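You operate a simulated robot arm through the tools that you are given. There is no shell and no other tool.

You are at the controls of a simulated robot arm. One attempt, no reset.

TASK
Set the stroke wheel to the fill card's figure and fill the cone in the slide.
Fine: one pull of the dosing lever; draw the slide out again.

Only the result counts: the job must be done as asked and must still hold three seconds after the hand-in. Knocking over, shifting, dropping, spilling or breaking anything else fails it.

THE ROBOT
A 6-joint arm with a two-finger gripper, fixed in place. Base frame: the origin is on the floor under the middle of its stand, x ahead of it, y to its left, z up; the work surface is at about z = 0.86. Lengths are in m, angles in rad, forces in N, time in s.
With the tool pointing down near the work surface it reaches from about 0.14 to 0.68 m from the base axis. Its first joint turns from -1.152 to 1.152 rad. Payload 2.45 kg.
Tool frame: the origin (TCP) lies between the finger pads and is the grasp point; the fingertips stand 0.03 m ahead of it; z points along the fingers, y is the line along which they close. The gripper opens to 0.106 m; its body begins 0.079 m behind the TCP.
Orientation is told as [roll, pitch, yaw] about the base's x, y, z axes, in that order, counted from this pose: with the fingers straight down and closing along the base's y, the tool's x points along the base's -x, its y along +y and its z along -z.

THE INTERFACE
- The arm moves only by the tool apply_moves. Its argument "motion" is a list of rows, each a list of 3 entries, a list of its own where there are three numbers: the shift along the tool's x, y, z in units of 400 mm (1.0 is 400 mm), then the turn, a rotation vector about the tool's x, y, z in units of 120 degrees (1.0 is 120 degrees), then the closure in counts, from 0 (fully open) to 255 (shut). In form: [[[tx, ty, tz], [rx, ry, rz], grip], ...]. A call has 1 to 20 rows; each row is the pose to reach, as a shift and turn from the pose commanded when the call began, along the tool's axes at that moment. A call with a number of a shift or a turn outside -1 to 1 is refused whole. A row lasts 0.2 s, in which the tool goes at most 0.05 m and 0.15 rad; a call with a longer step from one row to the next is refused whole, and so is a gripper value outside its range. A pose out of reach is approached as far as the arm can. The call stops where the force on the tool passes 50 N (or 10 N more than at its start, if that is more) or the arm is blocked; 0.2 s more then pass. The fingers move at their own pace (about 0.153 m/s each) and stop on an object; they squeeze with about 40 N. The grip force told is the motor's: it shows also when the fingers shut on nothing. Time passes only in rows, and 0.2 s behind the last, so rows that repeat a pose let the fingers close. The reply holds the time, the measured pose of the TCP, the force on the tool along the base axes, the opening and the grip force, in the units named above and with some noise, with the torque about the TCP (base axes, N m) and any sound that the robot's microphone picked up.
- Cameras (640 x 400 px; columns grow to the right, rows downward): "scene" is fixed at [0.0766, 0.4273, 1.4236]; the picture's right is [-0.57, -0.82, 0.00], its down [-0.33, 0.23, -0.92] and it looks along [0.75, -0.52, -0.40] (base axes); focal length 339 px, centre (320, 200). "wrist" rides on the gripper at [0.076, -0.002, -0.106] in the tool frame; the picture's right is [0.02, 1.00, 0.00], its down [-0.78, 0.02, -0.62] and it looks along [-0.62, 0.01, 0.78] (tool axes); focal length 247 px, centre (320, 200). There is no depth. A picture from a camera that has moved, and an enlarged one, comes with that camera's place and axes in the base frame and with its lens.
- snapshot(camera): a new picture of that camera. The clock stands still meanwhile.
- inspect(camera, box): a new picture of the part [left, top, right, bottom] of that camera's present view, enlarged. The clock stands still meanwhile.
- job_done(): hands the job in; it is judged then, once.

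Places have to be worked out from the pictures, the camera data and where the tool is seen. Open the gripper and draw the arm clear of the work before you hand the job in, unless the task says otherwise.

The tools are called after "Call:" as a command line: name --argument value ..., lists and objects as JSON in quotes. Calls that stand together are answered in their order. apply_moves: Moves the arm, as the interface text tells. Its arguments: {"type":"object","properties":{"motion":{"type":"array","items":{"type":"array"}}},"required":["motion"]} The other tools are called the same way: snapshot (camera) takes a picture; inspect (camera, box) takes an enlarged picture of a part of a camera's view; job_done () hands the job in.

At the start:

```text
t: 0.0
tool_pos: [0.436, -0.0355, 1.3021]
orientation: [0.0, -0.001, -0.001]
ft_force: [0.6, 0.7, 0.4]
moment: [-0.03, -0.02, -0.05]
grip_width: 0.1061
grasp_force: 0.0
```

scene: 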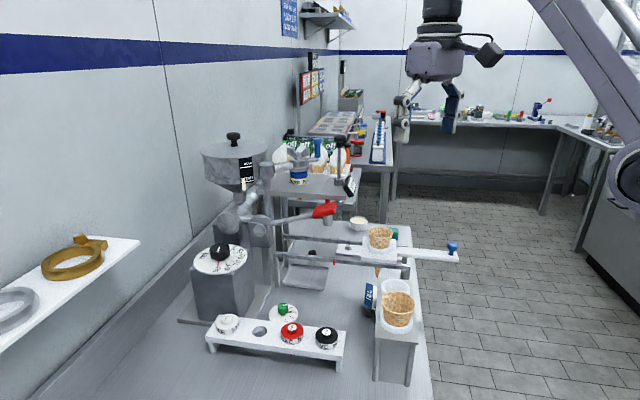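
wrist: 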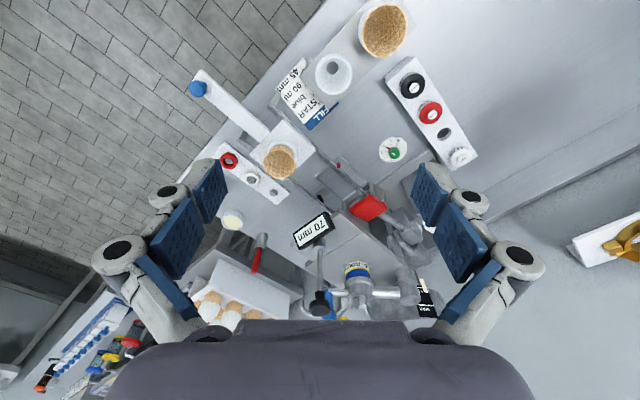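

I start by looking closely at the scene: the machine, fill card, stroke wheel, and slide.

Call:
inspect --camera "scene" --box '[180, 120, 340, 220]'

Call:
inspect --camera "scene" --box '[180, 200, 340, 300]'

Call:
inspect --camera "scene" --box '[320, 200, 480, 300]'

Call:
inspect --camera "scene" --box '[200, 280, 440, 400]'

Call:
inspect --camera "wrist" --box '[240, 40, 400, 140]'

Call:
inspect --camera "wrist" --box '[200, 130, 440, 280]'

Call:
inspect --camera "wrist" --box '[280, 200, 480, 325]'

```text
4.00 times, centred on (260, 170) of scene
camera zoom: at [0.0766, 0.4273, 1.4236], right [-0.57, -0.82, 0.0], down [-0.33, 0.23, -0.92], along [0.75, -0.52, -0.4], focal length 1356 px, centre (560, 320)
```

zoom: 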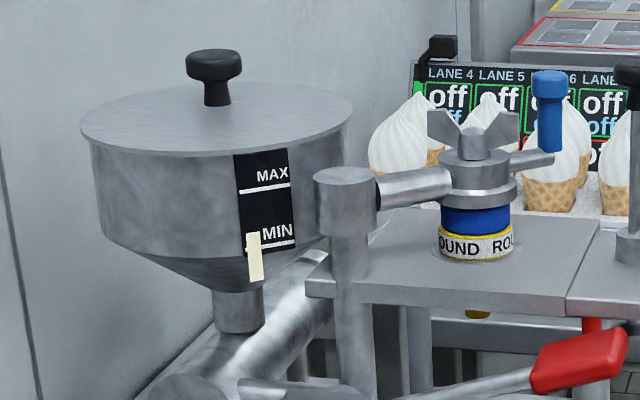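

```text
4.00 times, centred on (260, 250) of scene
camera zoom: at [0.0766, 0.4273, 1.4236], right [-0.57, -0.82, 0.0], down [-0.33, 0.23, -0.92], along [0.75, -0.52, -0.4], focal length 1356 px, centre (560, 0)
```

zoom: 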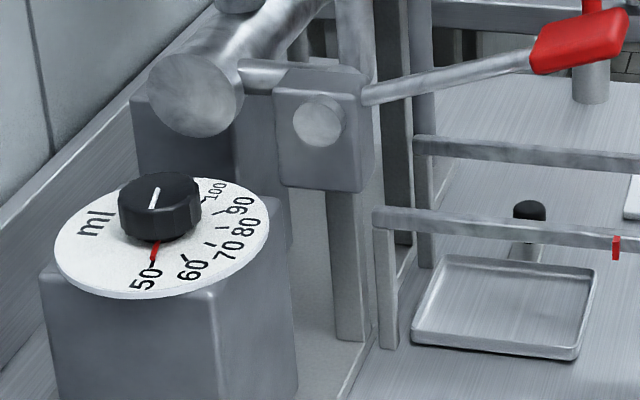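

```text
4.00 times, centred on (400, 250) of scene
camera zoom: at [0.0766, 0.4273, 1.4236], right [-0.57, -0.82, 0.0], down [-0.33, 0.23, -0.92], along [0.75, -0.52, -0.4], focal length 1356 px, centre (0, 0)
```

zoom: 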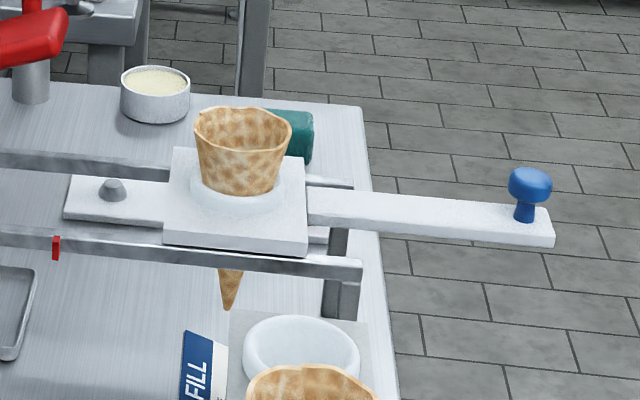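

```text
2.67 times, centred on (320, 340) of scene
camera zoom: at [0.0766, 0.4273, 1.4236], right [-0.57, -0.82, 0.0], down [-0.33, 0.23, -0.92], along [0.75, -0.52, -0.4], focal length 904 px, centre (320, -173)
```

zoom: 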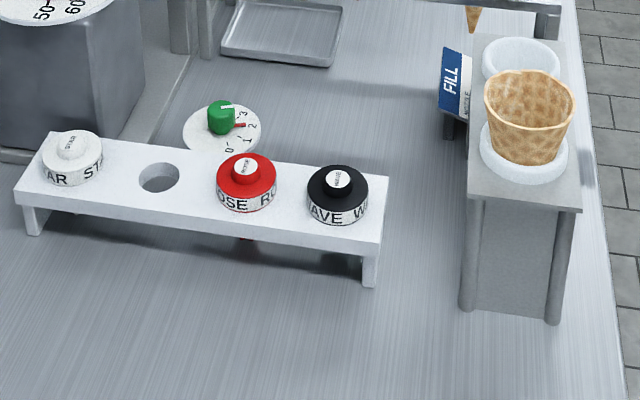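

```text
4.00 times, centred on (320, 90) of wrist
camera zoom: at [0.3585, -0.0372, 1.4096], right [-0.02, 1.0, 0.0], down [0.78, 0.02, 0.62], along [0.62, 0.01, -0.78], focal length 988 px, centre (320, 640)
```

zoom: 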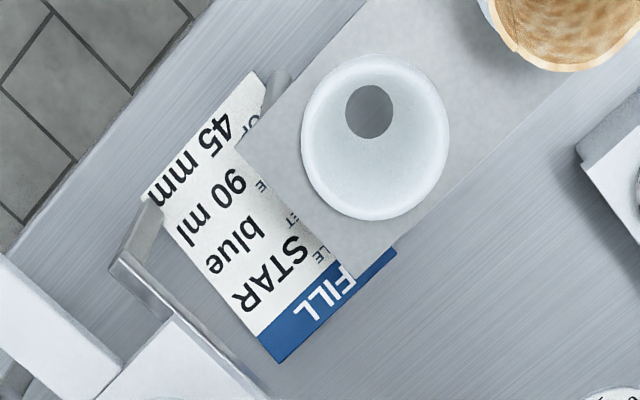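

```text
2.67 times, centred on (320, 205) of wrist
camera zoom: at [0.3585, -0.0372, 1.4096], right [-0.02, 1.0, 0.0], down [0.78, 0.02, 0.62], along [0.62, 0.01, -0.78], focal length 659 px, centre (320, 187)
```

zoom: 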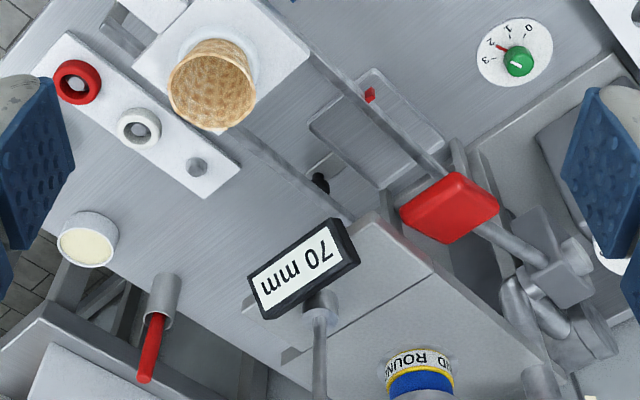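

```text
3.20 times, centred on (380, 262) of wrist
camera zoom: at [0.3585, -0.0372, 1.4096], right [-0.02, 1.0, 0.0], down [0.78, 0.02, 0.62], along [0.62, 0.01, -0.78], focal length 790 px, centre (128, 0)
```

zoom: 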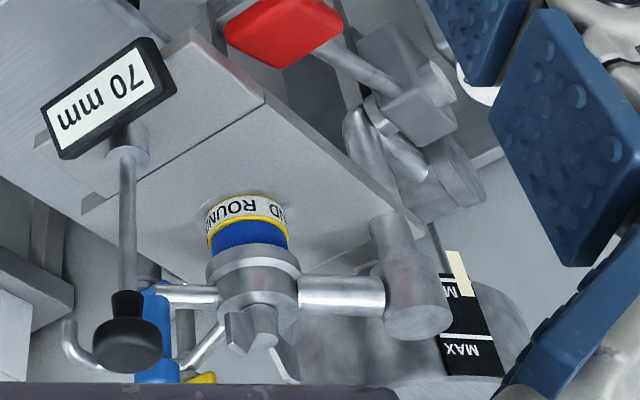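

The card calls for 90 ml, and the wheel seems to show 50. By triangulating, I put the slide knob near (0.467,-0.231,0.993), the cone near (0.578,-0.10), the nozzle near (0.70,0.04) and the lever near (0.60,0.046,1.12). I'll move the arm left, high up, to see the wheel with the wrist camera.

Call:
apply_moves --motion '[[[0.02, 0.118, 0], [0, 0, 0], 0], [[0.04, 0.236, 0], [0, 0, 0], 0], [[0.06, 0.354, 0], [0, 0, 0], 0], [[0.08, 0.472, 0], [0, 0, 0], 0], [[0.09, 0.589, 0], [0, 0, 0], 0]]'

Call:
snapshot --camera "wrist"

Call:
snapshot --camera "scene"

```text
t: 1.2
tool_pos: [0.3994, 0.2011, 1.3004]
orientation: [0.001, 0.0, -0.001]
ft_force: [-0.3, 0.9, 0.1]
moment: [-0.05, 0.04, 0.0]
grip_width: 0.1062
grasp_force: 0.0
```

```text
taken
camera wrist: at [0.3223, 0.2005, 1.4072], right [-0.02, 1.0, 0.0], down [0.78, 0.02, 0.62], along [0.62, 0.01, -0.78], focal length 247 px, centre (320, 200)
```

wrist: 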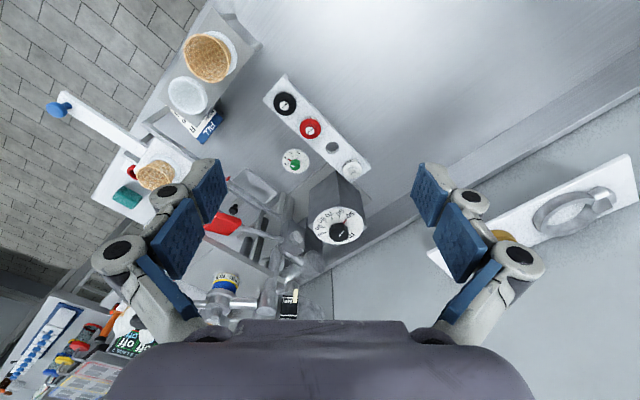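

```text
taken
```

scene: 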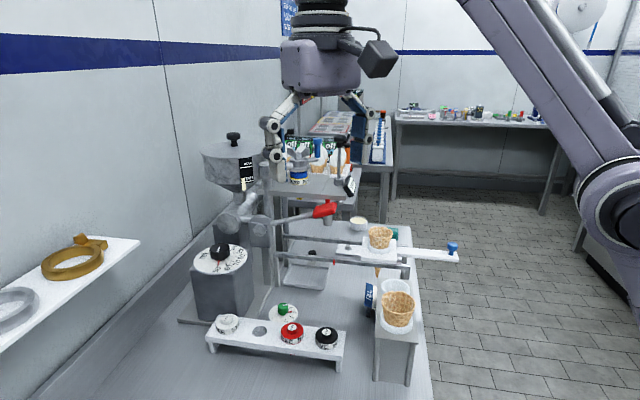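

Call:
inspect --camera "wrist" --box '[290, 190, 390, 252]'

Call:
inspect --camera "wrist" --box '[190, 180, 350, 280]'

Call:
inspect --camera "wrist" --box '[170, 240, 330, 340]'

Call:
inspect --camera "scene" --box '[180, 230, 260, 280]'

```text
6.40 times, centred on (340, 221) of wrist
camera zoom: at [0.3223, 0.2005, 1.4072], right [-0.02, 1.0, 0.0], down [0.78, 0.02, 0.62], along [0.62, 0.01, -0.78], focal length 1581 px, centre (192, 66)
```

zoom: 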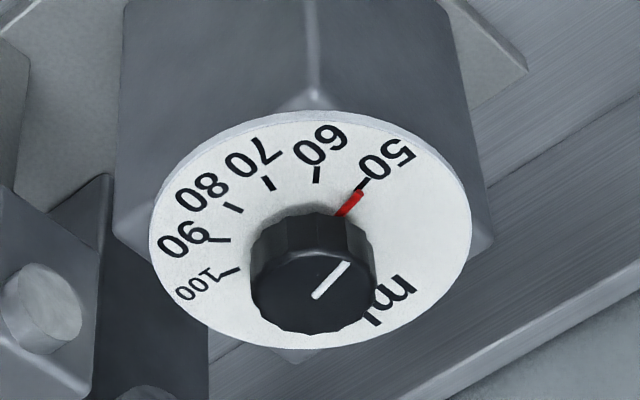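

```text
4.00 times, centred on (270, 230) of wrist
camera zoom: at [0.3223, 0.2005, 1.4072], right [-0.02, 1.0, 0.0], down [0.78, 0.02, 0.62], along [0.62, 0.01, -0.78], focal length 988 px, centre (520, 80)
```

zoom: 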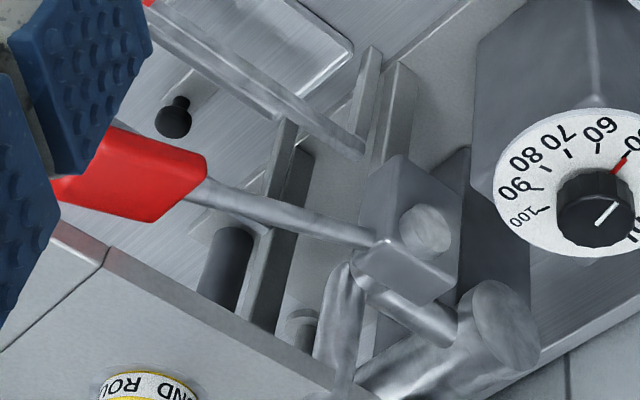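

```text
4.00 times, centred on (250, 290) of wrist
camera zoom: at [0.3223, 0.2005, 1.4072], right [-0.02, 1.0, 0.0], down [0.78, 0.02, 0.62], along [0.62, 0.01, -0.78], focal length 988 px, centre (600, -160)
```

zoom: 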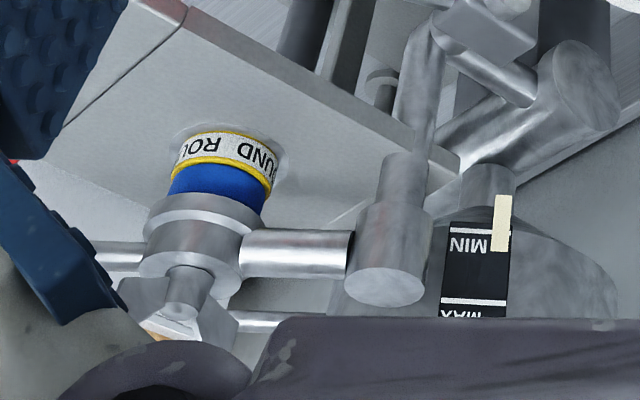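

```text
8.00 times, centred on (220, 255) of scene
camera zoom: at [0.0766, 0.4273, 1.4236], right [-0.57, -0.82, 0.0], down [-0.33, 0.23, -0.92], along [0.75, -0.52, -0.4], focal length 2712 px, centre (1120, -240)
```

zoom: 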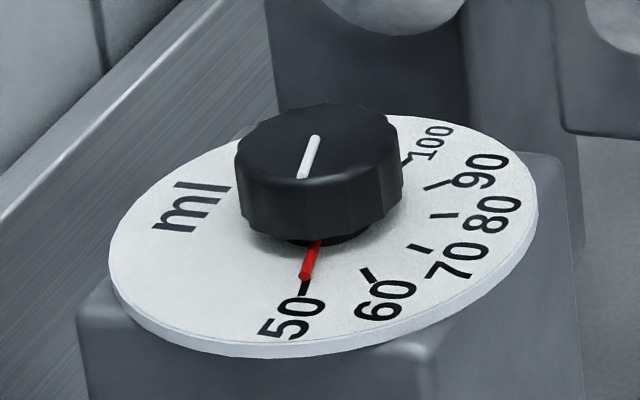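

The wheel pointer sits at 50, and the scale rises counter‑clockwise as seen from above. I triangulate the wheel knob at about (0.724, 0.248, 1.028), with the lever's pivot block near (0.724,0.148) and the hopper behind it. I'll move in closer for better measurements.

Call:
apply_moves --motion '[[[-0.075, 0.025, 0.05], [0, 0, 0], 0], [[-0.15, 0.05, 0.1], [0, 0, 0], 0], [[-0.225, 0.075, 0.15], [0, 0, 0], 0], [[-0.3, 0.1, 0.2], [0, 0, 0], 0], [[-0.375, 0.125, 0.25], [0, 0, 0], 0]]'

Call:
snapshot --camera "wrist"

Call:
snapshot --camera "scene"

Call:
inspect --camera "wrist" --box '[240, 140, 400, 240]'

```text
t: 2.4
tool_pos: [0.5172, 0.2363, 1.1846]
orientation: [-0.001, 0.0, -0.001]
ft_force: [0.6, 0.2, -1.0]
moment: [0.0, 0.07, -0.05]
grip_width: 0.1059
grasp_force: 0.0
out of reach, approached as far as the arm can: row 2, 3, 4, 5
```

```text
taken
camera wrist: at [0.4409, 0.2354, 1.2923], right [-0.02, 1.0, 0.0], down [0.78, 0.02, 0.62], along [0.62, 0.01, -0.78], focal length 247 px, centre (320, 200)
```

wrist: 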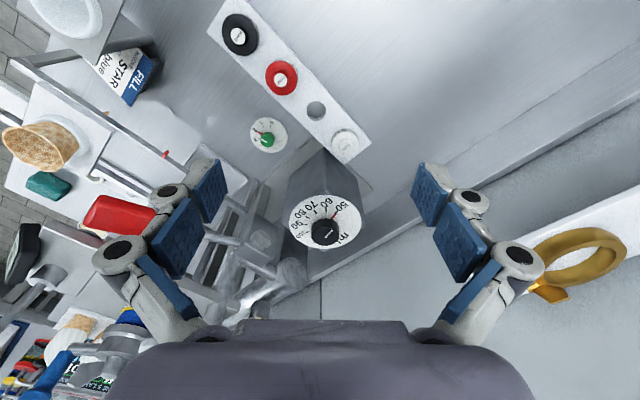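

```text
taken
```

scene: 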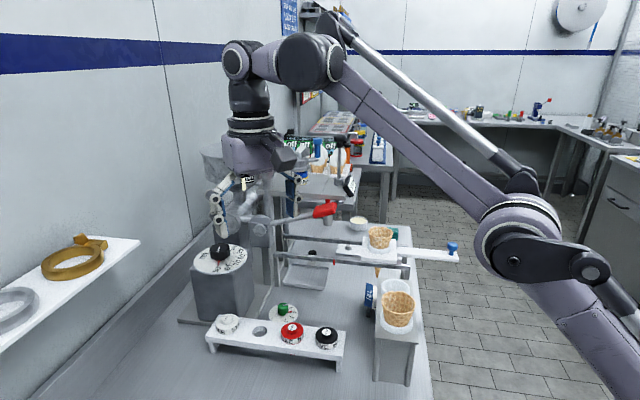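

```text
4.00 times, centred on (320, 190) of wrist
camera zoom: at [0.4409, 0.2354, 1.2923], right [-0.02, 1.0, 0.0], down [0.78, 0.02, 0.62], along [0.62, 0.01, -0.78], focal length 988 px, centre (320, 240)
```

zoom: 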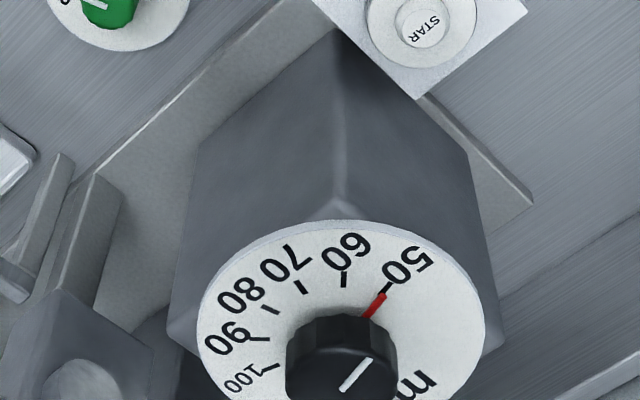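

The reach with the tool pointing straight down ends near a radius of 0.57 at this height, so I'll need to tilt the tool for the wheel. I'll take a closer look at the knob from here.

Call:
inspect --camera "wrist" --box '[276, 190, 372, 250]'

Call:
inspect --camera "wrist" --box '[200, 180, 320, 330]'

Call:
inspect --camera "wrist" --box '[0, 40, 200, 165]'

```text
6.67 times, centred on (324, 220) of wrist
camera zoom: at [0.4409, 0.2354, 1.2923], right [-0.02, 1.0, 0.0], down [0.78, 0.02, 0.62], along [0.62, 0.01, -0.78], focal length 1646 px, centre (293, 67)
```

zoom: 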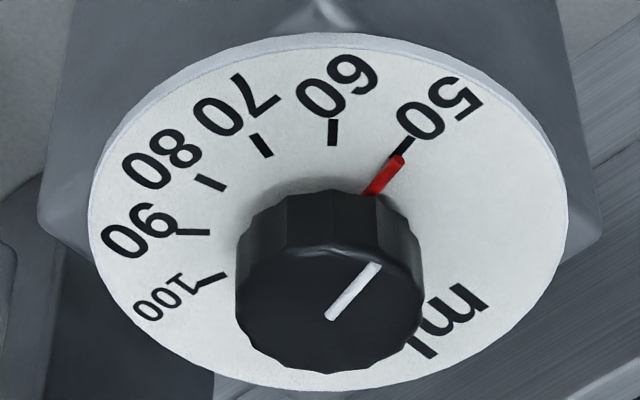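

```text
2.67 times, centred on (260, 255) of wrist
camera zoom: at [0.4409, 0.2354, 1.2923], right [-0.02, 1.0, 0.0], down [0.78, 0.02, 0.62], along [0.62, 0.01, -0.78], focal length 659 px, centre (480, 53)
```

zoom: 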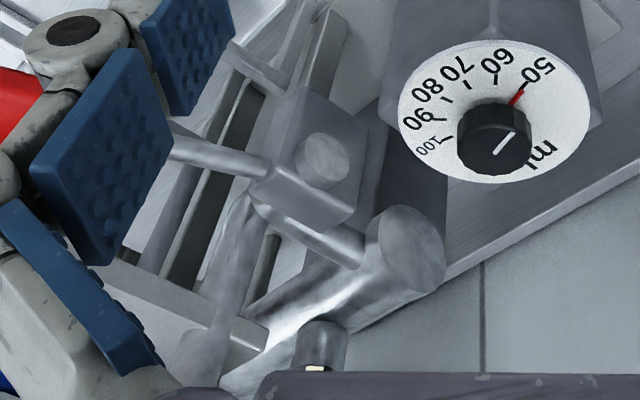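

```text
3.20 times, centred on (100, 102) of wrist
camera zoom: at [0.4409, 0.2354, 1.2923], right [-0.02, 1.0, 0.0], down [0.78, 0.02, 0.62], along [0.62, 0.01, -0.78], focal length 790 px, centre (1024, 512)
```

zoom: 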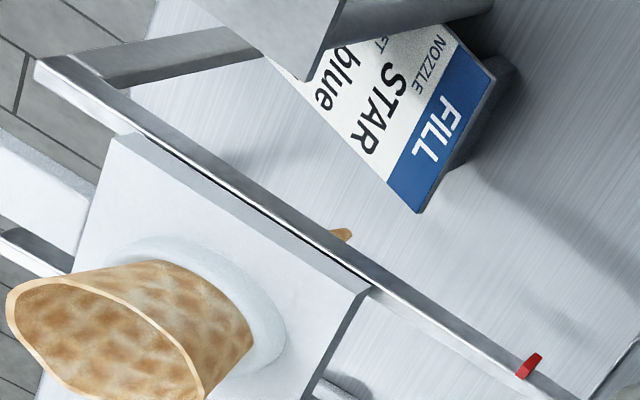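

Cross-checking the views puts the knob axis at about (0.723,0.248), the knob top at z≈1.029 and the dial face at z≈1.0. The ticks are about 32° apart, so going from 50 to 90 is roughly +128° about base z. I'll check the finger shape before planning the tilted grasp.

Call:
inspect --camera "wrist" --box '[80, 140, 240, 240]'

Call:
inspect --camera "scene" --box '[190, 90, 310, 280]'

```text
4.00 times, centred on (160, 190) of wrist
camera zoom: at [0.4409, 0.2354, 1.2923], right [-0.02, 1.0, 0.0], down [0.78, 0.02, 0.62], along [0.62, 0.01, -0.78], focal length 988 px, centre (960, 240)
```

zoom: 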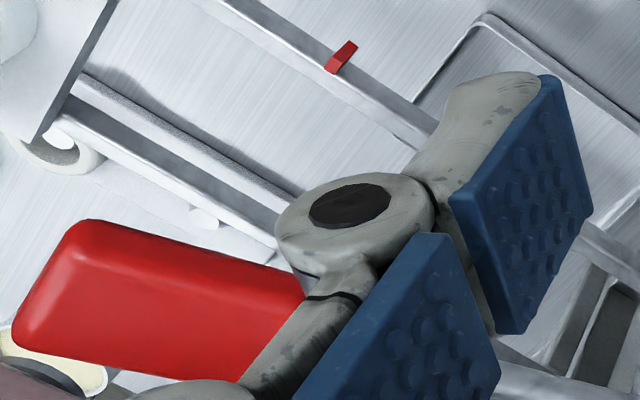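

```text
2.11 times, centred on (250, 185) of scene
camera zoom: at [0.0767, 0.4273, 1.4236], right [-0.57, -0.82, 0.0], down [-0.33, 0.23, -0.92], along [0.75, -0.52, -0.4], focal length 714 px, centre (467, 232)
```

zoom: 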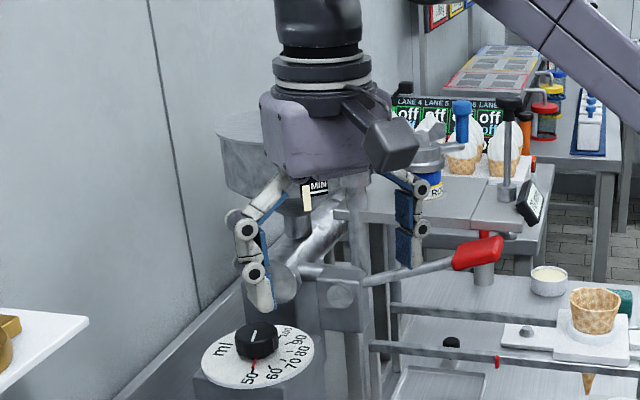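

The fingers have distal pads about 25 mm square. I plan to grasp the wheel with the tool tilted about 40° forward and swing it about the knob axis in three strokes of about 43°, from azimuth −20° to +23°. First I back off slightly, yaw to −20° and partly close the gripper.

Call:
apply_moves --motion '[[[0.05, 0, 0], [0, 0, 0.05], 100], [[0.1, 0, 0], [0, 0, 0.1], 100], [[0.15, 0, 0], [0, 0, 0.15], 100], [[0.15, 0, 0], [0, 0, 0.16667], 100]]'

Call:
snapshot --camera "wrist"

```text
t: 3.4
tool_pos: [0.4576, 0.2354, 1.1849]
orientation: [0.001, 0.0, -0.352]
ft_force: [0.3, 0.8, 0.3]
moment: [0.0, -0.02, -0.04]
grip_width: 0.0642
grasp_force: 0.1
```

```text
taken
camera wrist: at [0.3842, 0.2617, 1.2923], right [0.32, 0.95, 0.0], down [0.74, -0.25, 0.62], along [0.59, -0.2, -0.78], focal length 247 px, centre (320, 200)
```

wrist: 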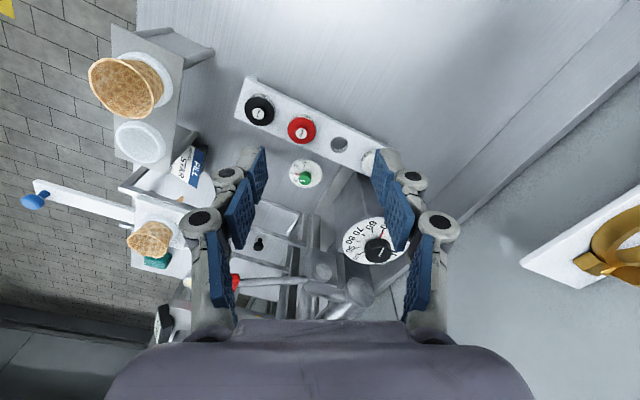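

The commanded pose was clipped to the actual one, so relative moves are reliable. Grip count 100 gives an opening of 0.064. Now I tilt 45° forward about the tool y axis and then shift to a point about 0.13 m short of the knob, at z≈1.12.

Call:
apply_moves --motion '[[[0, 0, 0], [0, -0.065, 0], 100], [[0, 0, 0], [0, -0.13, 0], 100], [[0, 0, 0], [0, -0.195, 0], 100], [[-0.07, 0.06, 0.04], [0, -0.26, 0], 100], [[-0.14, 0.12, 0.08], [0, -0.325, 0], 100], [[-0.21, 0.19, 0.12], [0, -0.375, 0], 100], [[-0.2874, 0.256, 0.1625], [0, -0.375, 0], 100]]'

Call:
snapshot --camera "wrist"

Call:
snapshot --camera "scene"

```text
t: 5.0
tool_pos: [0.6018, 0.2955, 1.1202]
orientation: [0.0, -0.787, -0.349]
ft_force: [0.6, -0.1, 0.4]
moment: [-0.02, 0.0, -0.01]
grip_width: 0.0646
grasp_force: 0.0
```

```text
taken
camera wrist: at [0.4787, 0.3381, 1.1427], right [0.33, 0.94, -0.02], down [0.11, -0.02, 0.99], along [0.94, -0.33, -0.11], focal length 247 px, centre (320, 200)
```

wrist: 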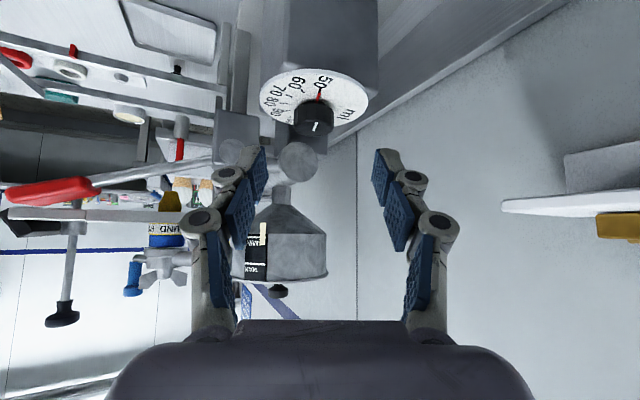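

```text
taken
```

scene: 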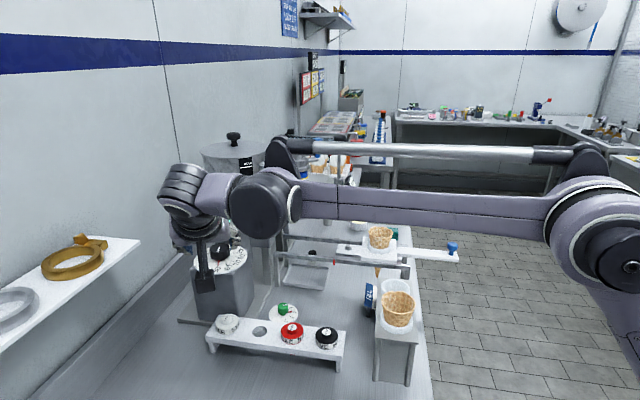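

The tilted pose works well and gives a low, frontal view of the knob. I'll zoom in to refine its position and heights.

Call:
inspect --camera "wrist" --box '[240, 50, 400, 150]'

Call:
inspect --camera "wrist" --box '[180, 120, 460, 295]'

```text
4.00 times, centred on (320, 100) of wrist
camera zoom: at [0.4787, 0.3381, 1.1427], right [0.33, 0.94, -0.02], down [0.11, -0.02, 0.99], along [0.94, -0.33, -0.11], focal length 988 px, centre (320, 600)
```

zoom: 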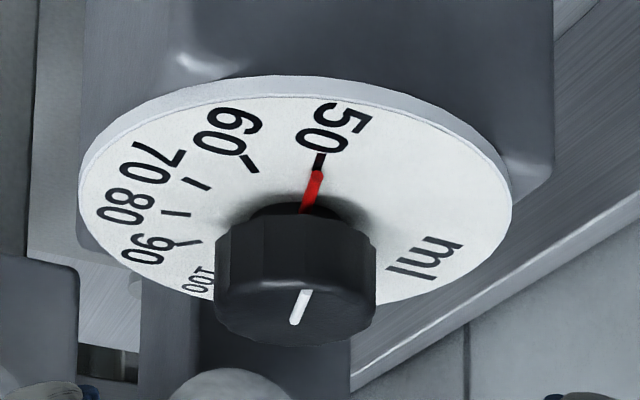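

```text
2.29 times, centred on (320, 208) of wrist
camera zoom: at [0.4787, 0.3381, 1.1427], right [0.33, 0.94, -0.02], down [0.11, -0.02, 0.99], along [0.94, -0.33, -0.11], focal length 564 px, centre (320, 183)
```

zoom: 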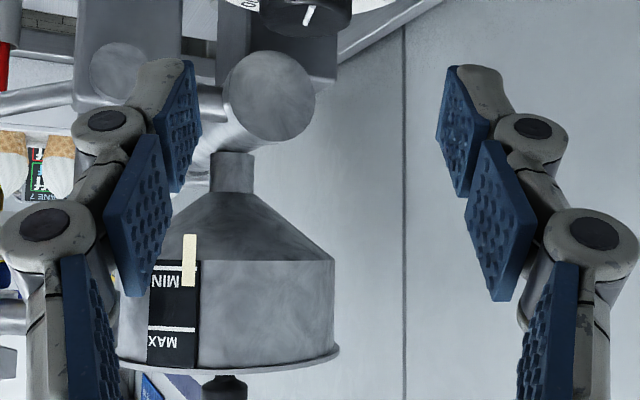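

After refining the axes, all views agree: knob axis (0.714, 0.2485), knob top z≈1.038, dial face z≈1.0115, and ticks about 30.8° apart, so about 123° to turn. Now I move over the knob at TCP z≈1.09, azimuth −23°.

Call:
apply_moves --motion '[[[-0.036, -0.0034, 0.063], [0.0044, 0, 0.0044], 100], [[-0.0725, -0.0068, 0.126], [0.0089, 0, 0.0088], 100], [[-0.109, -0.01, 0.189], [0.0133, 0, 0.0132], 100], [[-0.145, -0.0135, 0.2523], [0.0177, 0, 0.01765], 100]]'

Call:
snapshot --camera "wrist"

Call:
snapshot --camera "scene"

```text
t: 6.0
tool_pos: [0.7049, 0.251, 1.0908]
orientation: [0.001, -0.785, -0.402]
ft_force: [0.6, 0.2, -0.2]
moment: [0.02, -0.01, 0.0]
grip_width: 0.0643
grasp_force: 0.2
```

```text
taken
camera wrist: at [0.5844, 0.3002, 1.1131], right [0.38, 0.93, -0.01], down [0.11, -0.03, 0.99], along [0.92, -0.38, -0.11], focal length 247 px, centre (320, 200)
```

wrist: 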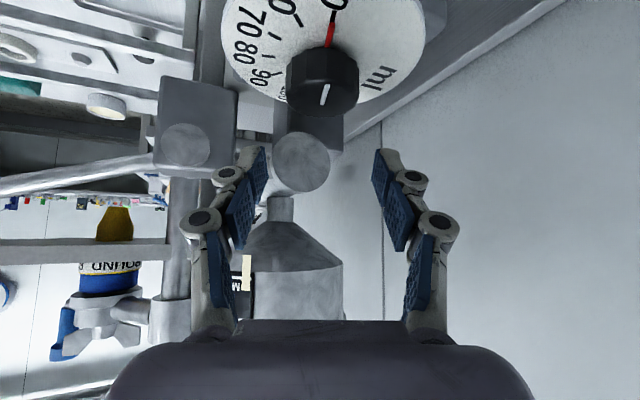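

```text
taken
```

scene: 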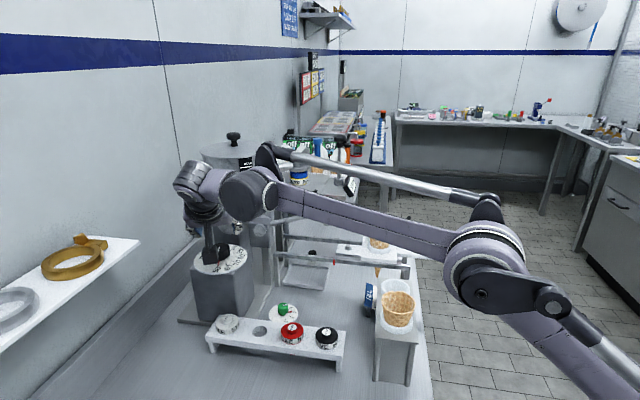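

The knob is centred between the fingers, to within about 1 mm. I descend vertically 0.045 m so the pads straddle it.

Call:
apply_moves --motion '[[[0.02, 0, 0.02], [0, 0, 0], 100], [[0.04, 0, 0.04], [0, 0, 0], 100], [[0.06, 0, 0.06], [0, 0, 0], 100], [[0.0795, 0, 0.0795], [0, 0, 0], 100]]'

Call:
inspect --camera "scene" --box '[160, 200, 280, 275]'

Call:
snapshot --camera "wrist"

```text
t: 7.0
tool_pos: [0.7056, 0.2498, 1.0457]
orientation: [0.0, -0.785, -0.402]
ft_force: [0.8, -0.2, -0.9]
moment: [0.01, -0.03, 0.0]
grip_width: 0.0644
grasp_force: 0.2
```

```text
5.33 times, centred on (220, 238) of scene
camera zoom: at [0.0766, 0.4273, 1.4236], right [-0.57, -0.82, 0.0], down [-0.33, 0.23, -0.92], along [0.75, -0.52, -0.4], focal length 1808 px, centre (853, 0)
```

zoom: 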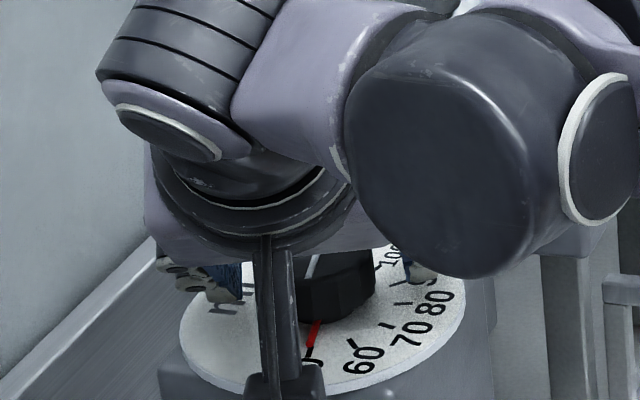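

```text
taken
camera wrist: at [0.5851, 0.2999, 1.0672], right [0.38, 0.93, -0.02], down [0.11, -0.03, 0.99], along [0.92, -0.38, -0.11], focal length 247 px, centre (320, 200)
```

wrist: 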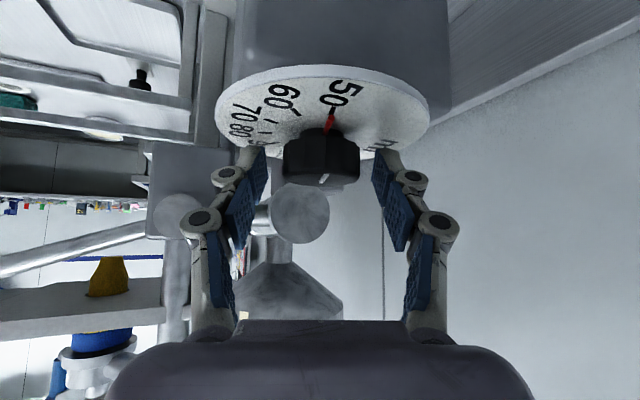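

There is no contact force and the pads straddle the knob. Now I close on it.

Call:
apply_moves --motion '[[[0, 0, 0], [0, 0, 0], 200], [[0, 0, 0], [0, 0, 0], 200], [[0, 0, 0], [0, 0, 0], 200]]'

Call:
snapshot --camera "wrist"

```text
t: 7.8
tool_pos: [0.7053, 0.2507, 1.0452]
orientation: [0.003, -0.788, -0.4]
ft_force: [3.3, 5.3, 4.8]
moment: [0.11, -0.27, 0.04]
grip_width: 0.0407
grasp_force: 45.7
```

```text
taken
camera wrist: at [0.585, 0.3004, 1.0674], right [0.37, 0.93, -0.01], down [0.11, -0.03, 0.99], along [0.92, -0.37, -0.11], focal length 247 px, centre (320, 200)
```

wrist: 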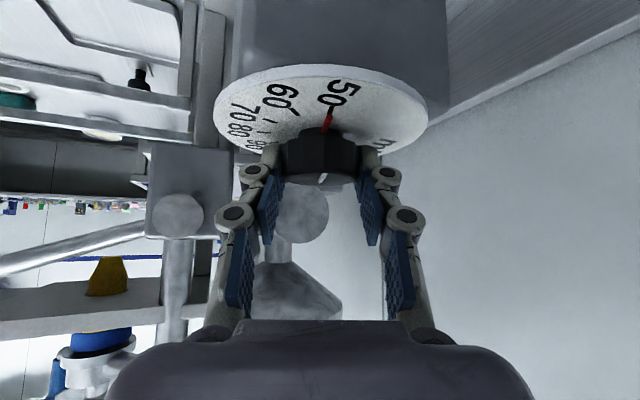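

Firm grip (width 0.0407, about 46 N) with only small forces on the tool. Now I swing the tool +41° about the knob axis.

Call:
apply_moves --motion '[[[-0.0001, -0.0019, 0.0001], [-0.0302, 0, -0.0302], 200], [[-0.0004, -0.0038, 0.0004], [-0.0604, 0, -0.0604], 200], [[-0.0008, -0.0057, 0.0008], [-0.0906, 0, -0.0906], 200], [[-0.0013, -0.0076, 0.0013], [-0.1208, 0, -0.1208], 200], [[-0.0018, -0.0095, 0.0018], [-0.151, 0, -0.151], 200], [[-0.0024, -0.0113, 0.0024], [-0.1812, 0, -0.1812], 200], [[-0.0031, -0.0131, 0.0031], [-0.2114, 0, -0.2114], 200], [[-0.0039, -0.0148, 0.0039], [-0.2416, 0, -0.2416], 200]]'

Call:
snapshot --camera "wrist"

Call:
snapshot --camera "scene"

```text
t: 9.6
tool_pos: [0.7039, 0.2453, 1.0443]
orientation: [0.005, -0.791, 0.313]
ft_force: [19.7, 23.2, 1.5]
moment: [1.06, -0.21, 0.08]
grip_width: 0.0406
grasp_force: 45.1
```

```text
taken
camera wrist: at [0.5821, 0.2054, 1.0667], right [-0.33, 0.95, -0.01], down [0.1, 0.05, 0.99], along [0.94, 0.32, -0.11], focal length 247 px, centre (320, 200)
```

wrist: 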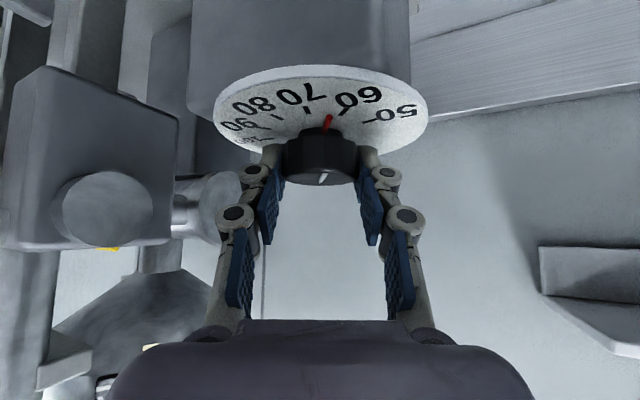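

```text
taken
```

scene: 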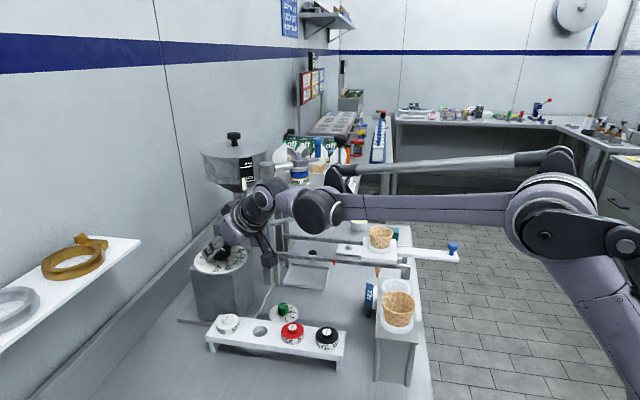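

The knob turned with the tool: the pointer is now between 60 and 70. A side load of about 30 N built up, so the pivot needs recentring. I release just a little (opening about 0.052) and re-measure.

Call:
apply_moves --motion '[[[-0.0039, 0.0, 0.0039], [0, 0, 0], 130], [[-0.0039, 0.0, 0.0039], [0, 0, 0], 130]]'

Call:
inspect --camera "wrist" --box '[200, 50, 440, 200]'

```text
t: 10.2
tool_pos: [0.7067, 0.2427, 1.0458]
orientation: [-0.002, -0.785, 0.314]
ft_force: [0.0, -0.2, -0.1]
moment: [-0.02, -0.02, -0.01]
grip_width: 0.052
grasp_force: 0.1
```

```text
2.67 times, centred on (320, 125) of wrist
camera zoom: at [0.5837, 0.2021, 1.0672], right [-0.32, 0.95, -0.02], down [0.1, 0.05, 0.99], along [0.94, 0.32, -0.12], focal length 659 px, centre (320, 400)
```

zoom: 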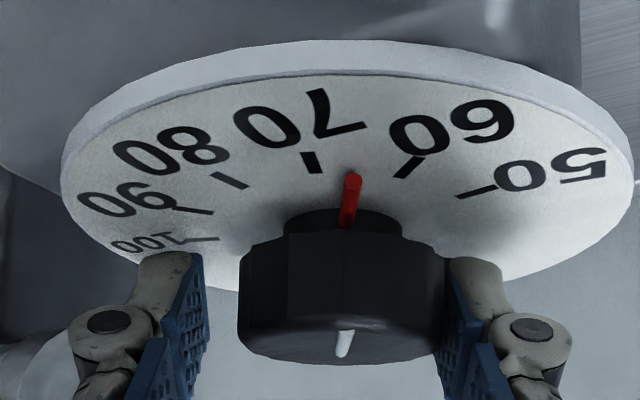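

Unloaded, the knob sits about 4.6 mm to +y of the finger centre, so its axis is nearer (0.7115, 0.249). I lift 35 mm, swing back −41°, and recentre with that estimate.

Call:
apply_moves --motion '[[[-0.031, 0, -0.031], [0, 0, 0], 130], [[-0.0619, 0, -0.0619], [0, 0, 0], 130], [[-0.0622, 0.003, -0.0616], [0.0302, 0, 0.0302], 130], [[-0.0625, 0.006, -0.0613], [0.0604, 0, 0.0604], 130], [[-0.0628, 0.009, -0.061], [0.0906, 0, 0.0906], 130], [[-0.063, 0.012, -0.0607], [0.1208, 0, 0.1208], 130], [[-0.0632, 0.015, -0.0604], [0.151, 0, 0.151], 130], [[-0.0635, 0.018, -0.0601], [0.1812, 0, 0.1812], 130], [[-0.0638, 0.02, -0.0598], [0.2114, 0, 0.2114], 130], [[-0.064, 0.0228, -0.0595], [0.2416, 0, 0.2416], 130]]'

Call:
inspect --camera "wrist" --box '[200, 20, 440, 170]'

```text
t: 12.4
tool_pos: [0.7052, 0.254, 1.0805]
orientation: [0.003, -0.786, -0.403]
ft_force: [0.0, -0.2, 0.6]
moment: [-0.04, -0.03, 0.0]
grip_width: 0.0522
grasp_force: 0.0
```

```text
2.67 times, centred on (320, 95) of wrist
camera zoom: at [0.5846, 0.3034, 1.1024], right [0.38, 0.93, -0.01], down [0.11, -0.03, 0.99], along [0.92, -0.38, -0.11], focal length 659 px, centre (320, 480)
```

zoom: 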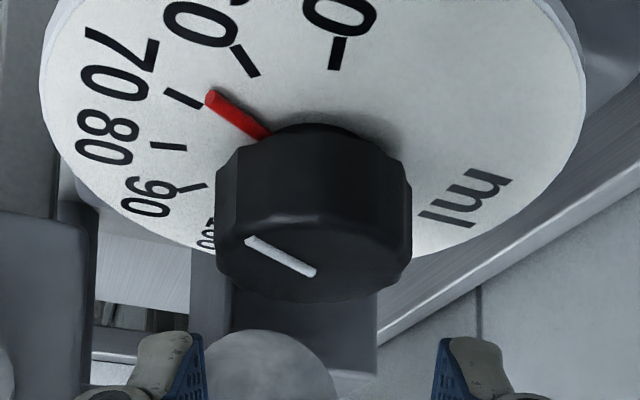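

The pointer now reads about 65–66. The knob is about 1.9 mm to the tool's −y, so I shift by that, descend 35 mm and close again.

Call:
apply_moves --motion '[[[0.02, -0.0047, 0.02], [0, 0, 0], 130], [[0.04, -0.0047, 0.04], [0, 0, 0], 130], [[0.0615, -0.0047, 0.0615], [0, 0, 0], 130], [[0.0615, -0.0047, 0.0615], [0, 0, 0], 200], [[0.0615, -0.0047, 0.0615], [0, 0, 0], 200], [[0.0615, -0.0047, 0.0615], [0, 0, 0], 200]]'

Call:
inspect --camera "wrist" --box '[200, 50, 440, 200]'

```text
t: 13.8
tool_pos: [0.7034, 0.2515, 1.0454]
orientation: [-0.003, -0.788, -0.403]
ft_force: [-4.5, -4.5, 8.4]
moment: [-0.2, 0.0, -0.07]
grip_width: 0.0406
grasp_force: 45.3
```

```text
2.67 times, centred on (320, 125) of wrist
camera zoom: at [0.5835, 0.3014, 1.0681], right [0.38, 0.93, -0.02], down [0.11, -0.03, 0.99], along [0.92, -0.38, -0.11], focal length 659 px, centre (320, 400)
```

zoom: 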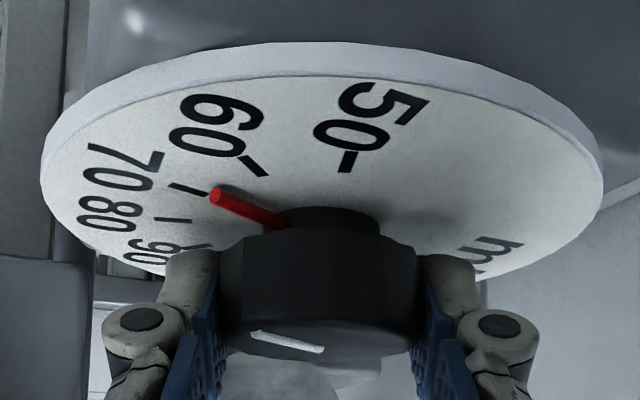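

Gripped again with low load. I swing +41° once more toward the known neutral end point of about (0.704, 0.2453).

Call:
apply_moves --motion '[[[-0.0002, -0.0021, 0.0002], [-0.0302, 0, -0.0302], 200], [[-0.0005, -0.0043, 0.0005], [-0.0604, 0, -0.0604], 200], [[-0.0009, -0.0065, 0.0009], [-0.0906, 0, -0.0906], 200], [[-0.0014, -0.0086, 0.0014], [-0.1208, 0, -0.1208], 200], [[-0.0019, -0.0107, 0.0019], [-0.151, 0, -0.151], 200], [[-0.0025, -0.0128, 0.0025], [-0.1812, 0, -0.1812], 200], [[-0.0031, -0.0148, 0.0031], [-0.2114, 0, -0.2114], 200], [[-0.0038, -0.0167, 0.0038], [-0.2416, 0, -0.2416], 200]]'

Call:
inspect --camera "wrist" --box '[200, 50, 440, 200]'

```text
t: 15.6
tool_pos: [0.7035, 0.2461, 1.0461]
orientation: [0.005, -0.789, 0.313]
ft_force: [-4.2, 11.1, 19.6]
moment: [0.25, 0.64, 0.09]
grip_width: 0.0406
grasp_force: 45.0
```

```text
2.67 times, centred on (320, 125) of wrist
camera zoom: at [0.5806, 0.2049, 1.0678], right [-0.33, 0.95, -0.01], down [0.1, 0.05, 0.99], along [0.94, 0.32, -0.11], focal length 659 px, centre (320, 400)
```

zoom: 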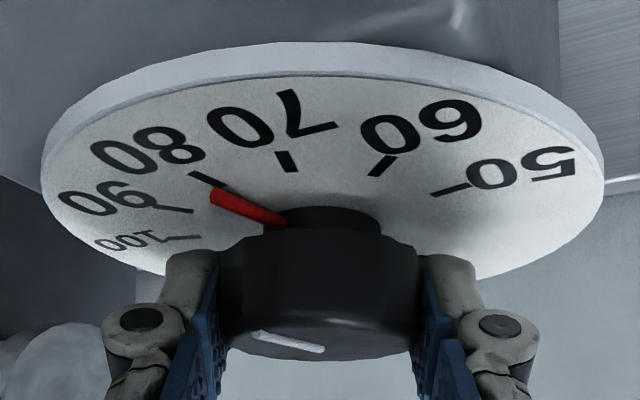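

The pointer is now close to 80. I release, lift, swing back −41° and look at the reading again.

Call:
apply_moves --motion '[[[0, 0, 0], [0, 0, 0], 130], [[0, 0, 0], [0, 0, 0], 130], [[-0.031, 0, -0.031], [0, 0, 0], 130], [[-0.0619, 0, -0.0619], [0, 0, 0], 130], [[-0.0622, 0.0018, -0.0616], [0.0302, 0, 0.0302], 130], [[-0.0626, 0.0036, -0.0612], [0.0604, 0, 0.0604], 130], [[-0.063, 0.0054, -0.0608], [0.0906, 0, 0.0906], 130], [[-0.0635, 0.0072, -0.0603], [0.1208, 0, 0.1208], 130], [[-0.064, 0.009, -0.0598], [0.151, 0, 0.151], 130], [[-0.0645, 0.0108, -0.0593], [0.1812, 0, 0.1812], 130], [[-0.065, 0.0126, -0.0588], [0.2114, 0, 0.2114], 130], [[-0.0654, 0.0141, -0.0583], [0.2416, 0, 0.2416], 130]]'

Call:
inspect --camera "wrist" --box '[200, 20, 440, 170]'

Call:
inspect --camera "scene" --box '[160, 200, 280, 275]'

```text
t: 18.2
tool_pos: [0.704, 0.25, 1.0798]
orientation: [0.0, -0.784, -0.403]
ft_force: [0.3, 0.8, -1.0]
moment: [-0.01, -0.02, 0.01]
grip_width: 0.0518
grasp_force: 0.0
```

```text
2.67 times, centred on (320, 95) of wrist
camera zoom: at [0.583, 0.3005, 1.1024], right [0.38, 0.93, -0.01], down [0.11, -0.03, 0.99], along [0.92, -0.38, -0.11], focal length 659 px, centre (320, 480)
```

zoom: 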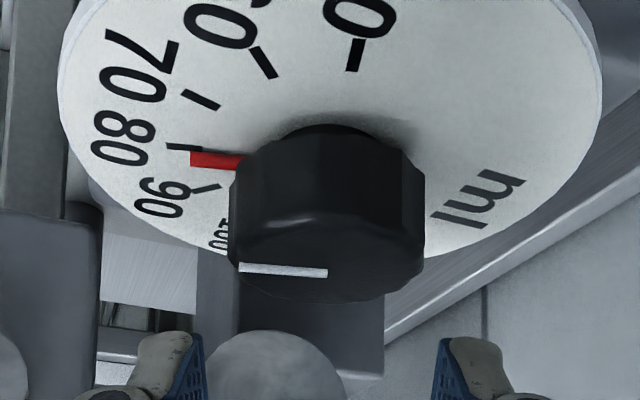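

```text
5.33 times, centred on (220, 238) of scene
camera zoom: at [0.0766, 0.4273, 1.4236], right [-0.57, -0.82, 0.0], down [-0.33, 0.23, -0.92], along [0.75, -0.52, -0.4], focal length 1808 px, centre (853, 0)
```

zoom: 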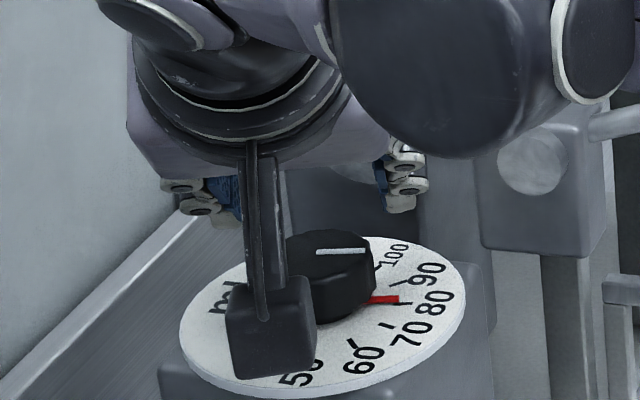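

Call:
inspect --camera "scene" --box '[212, 240, 252, 265]'

Call:
inspect --camera "wrist" --box '[235, 40, 315, 90]'

```text
16.00 times, centred on (232, 252) of scene
camera zoom: at [0.0766, 0.4273, 1.4236], right [-0.57, -0.82, 0.0], down [-0.33, 0.23, -0.92], along [0.75, -0.52, -0.4], focal length 5425 px, centre (1728, -640)
```

zoom: 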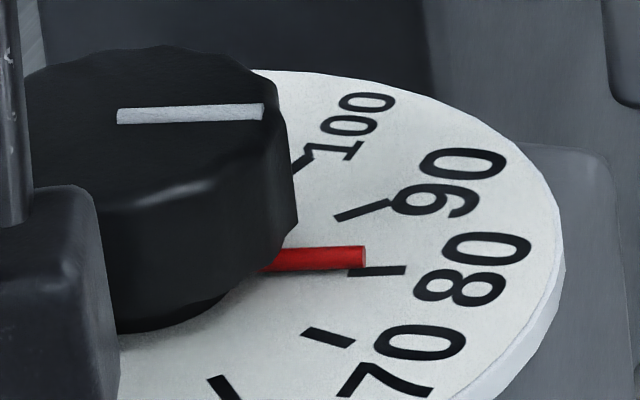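

```text
8.00 times, centred on (275, 65) of wrist
camera zoom: at [0.583, 0.3005, 1.1024], right [0.38, 0.93, -0.01], down [0.11, -0.03, 0.99], along [0.92, -0.38, -0.11], focal length 1976 px, centre (680, 1280)
```

zoom: 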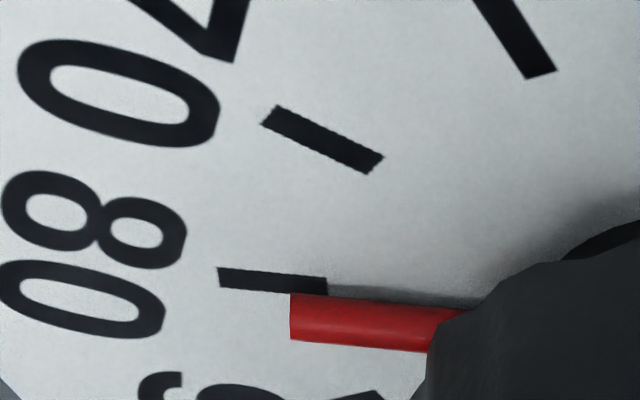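

The pointer sits right at 80 once its height of about 2.4 mm above the dial is allowed for, so one more division of about 31° remains. I recentre +1.2 mm, descend and grip again.

Call:
apply_moves --motion '[[[0.02, 0.003, 0.02], [0, 0, 0], 130], [[0.04, 0.003, 0.04], [0, 0, 0], 130], [[0.0603, 0.003, 0.0603], [0, 0, 0], 130], [[0.0603, 0.003, 0.0603], [0, 0, 0], 200], [[0.0603, 0.003, 0.0603], [0, 0, 0], 200], [[0.0603, 0.003, 0.0603], [0, 0, 0], 200]]'

Call:
inspect --camera "wrist" --box '[200, 50, 440, 200]'

Call:
inspect --camera "scene" --box '[212, 240, 252, 265]'

```text
t: 19.6
tool_pos: [0.7035, 0.2508, 1.0485]
orientation: [0.002, -0.787, -0.398]
ft_force: [4.6, 4.2, 9.4]
moment: [0.12, -0.2, 0.03]
grip_width: 0.0404
grasp_force: 45.3
```

```text
2.67 times, centred on (320, 125) of wrist
camera zoom: at [0.5838, 0.3009, 1.0696], right [0.37, 0.93, -0.01], down [0.11, -0.03, 0.99], along [0.92, -0.37, -0.11], focal length 659 px, centre (320, 400)
```

zoom: 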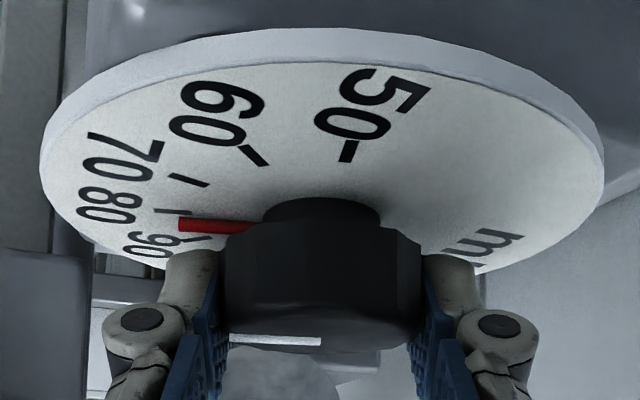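

```text
16.00 times, centred on (232, 252) of scene
camera zoom: at [0.0765, 0.4273, 1.4236], right [-0.57, -0.82, 0.0], down [-0.33, 0.23, -0.92], along [0.75, -0.52, -0.4], focal length 5425 px, centre (1728, -640)
```

zoom: 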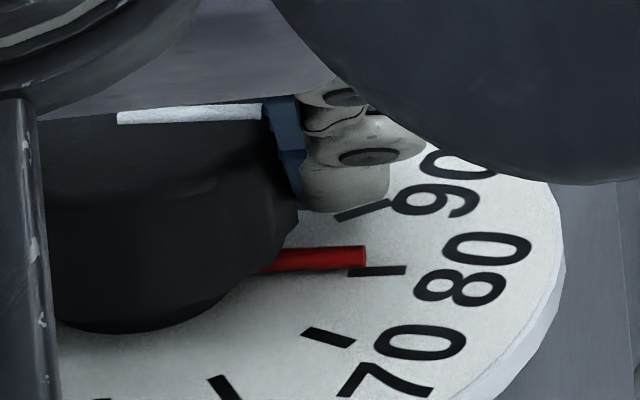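

The grip didn't disturb the pointer, which is still at 80. I rotate +31° toward 90 and check it while still gripped.

Call:
apply_moves --motion '[[[-0.0002, -0.0016, 0.0002], [-0.0304, 0, -0.0304], 200], [[-0.0005, -0.0033, 0.0005], [-0.0609, 0, -0.0609], 200], [[-0.0008, -0.005, 0.0008], [-0.0913, 0, -0.0913], 200], [[-0.0012, -0.0066, 0.0012], [-0.1218, 0, -0.1218], 200], [[-0.0016, -0.0082, 0.0016], [-0.1522, 0, -0.1522], 200], [[-0.002, -0.0098, 0.002], [-0.1827, 0, -0.1827], 200]]'

Call:
inspect --camera "wrist" --box '[200, 50, 440, 200]'

Call:
inspect --camera "scene" --box '[212, 240, 252, 265]'

```text
t: 21.0
tool_pos: [0.7036, 0.2476, 1.0469]
orientation: [0.003, -0.787, 0.143]
ft_force: [-0.9, 1.9, 27.6]
moment: [0.09, 0.43, -0.01]
grip_width: 0.0405
grasp_force: 45.4
```

```text
2.67 times, centred on (320, 125) of wrist
camera zoom: at [0.5753, 0.2283, 1.0693], right [-0.16, 0.99, -0.01], down [0.11, 0.03, 0.99], along [0.98, 0.15, -0.11], focal length 659 px, centre (320, 400)
```

zoom: 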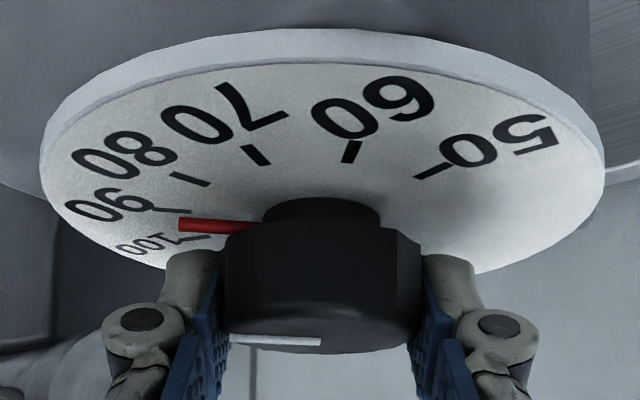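

```text
16.00 times, centred on (232, 252) of scene
camera zoom: at [0.0759, 0.4271, 1.4237], right [-0.57, -0.82, 0.0], down [-0.33, 0.23, -0.92], along [0.75, -0.52, -0.4], focal length 5425 px, centre (1728, -640)
```

zoom: 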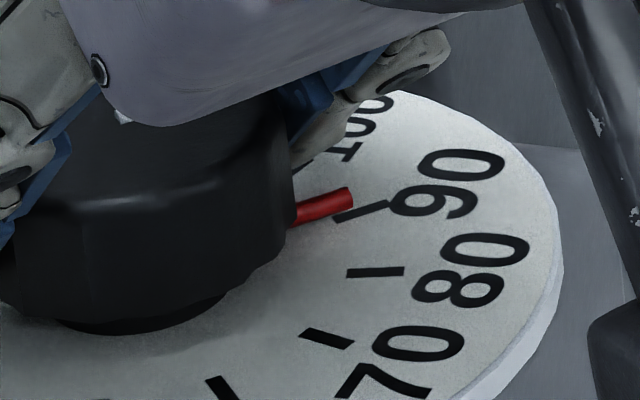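

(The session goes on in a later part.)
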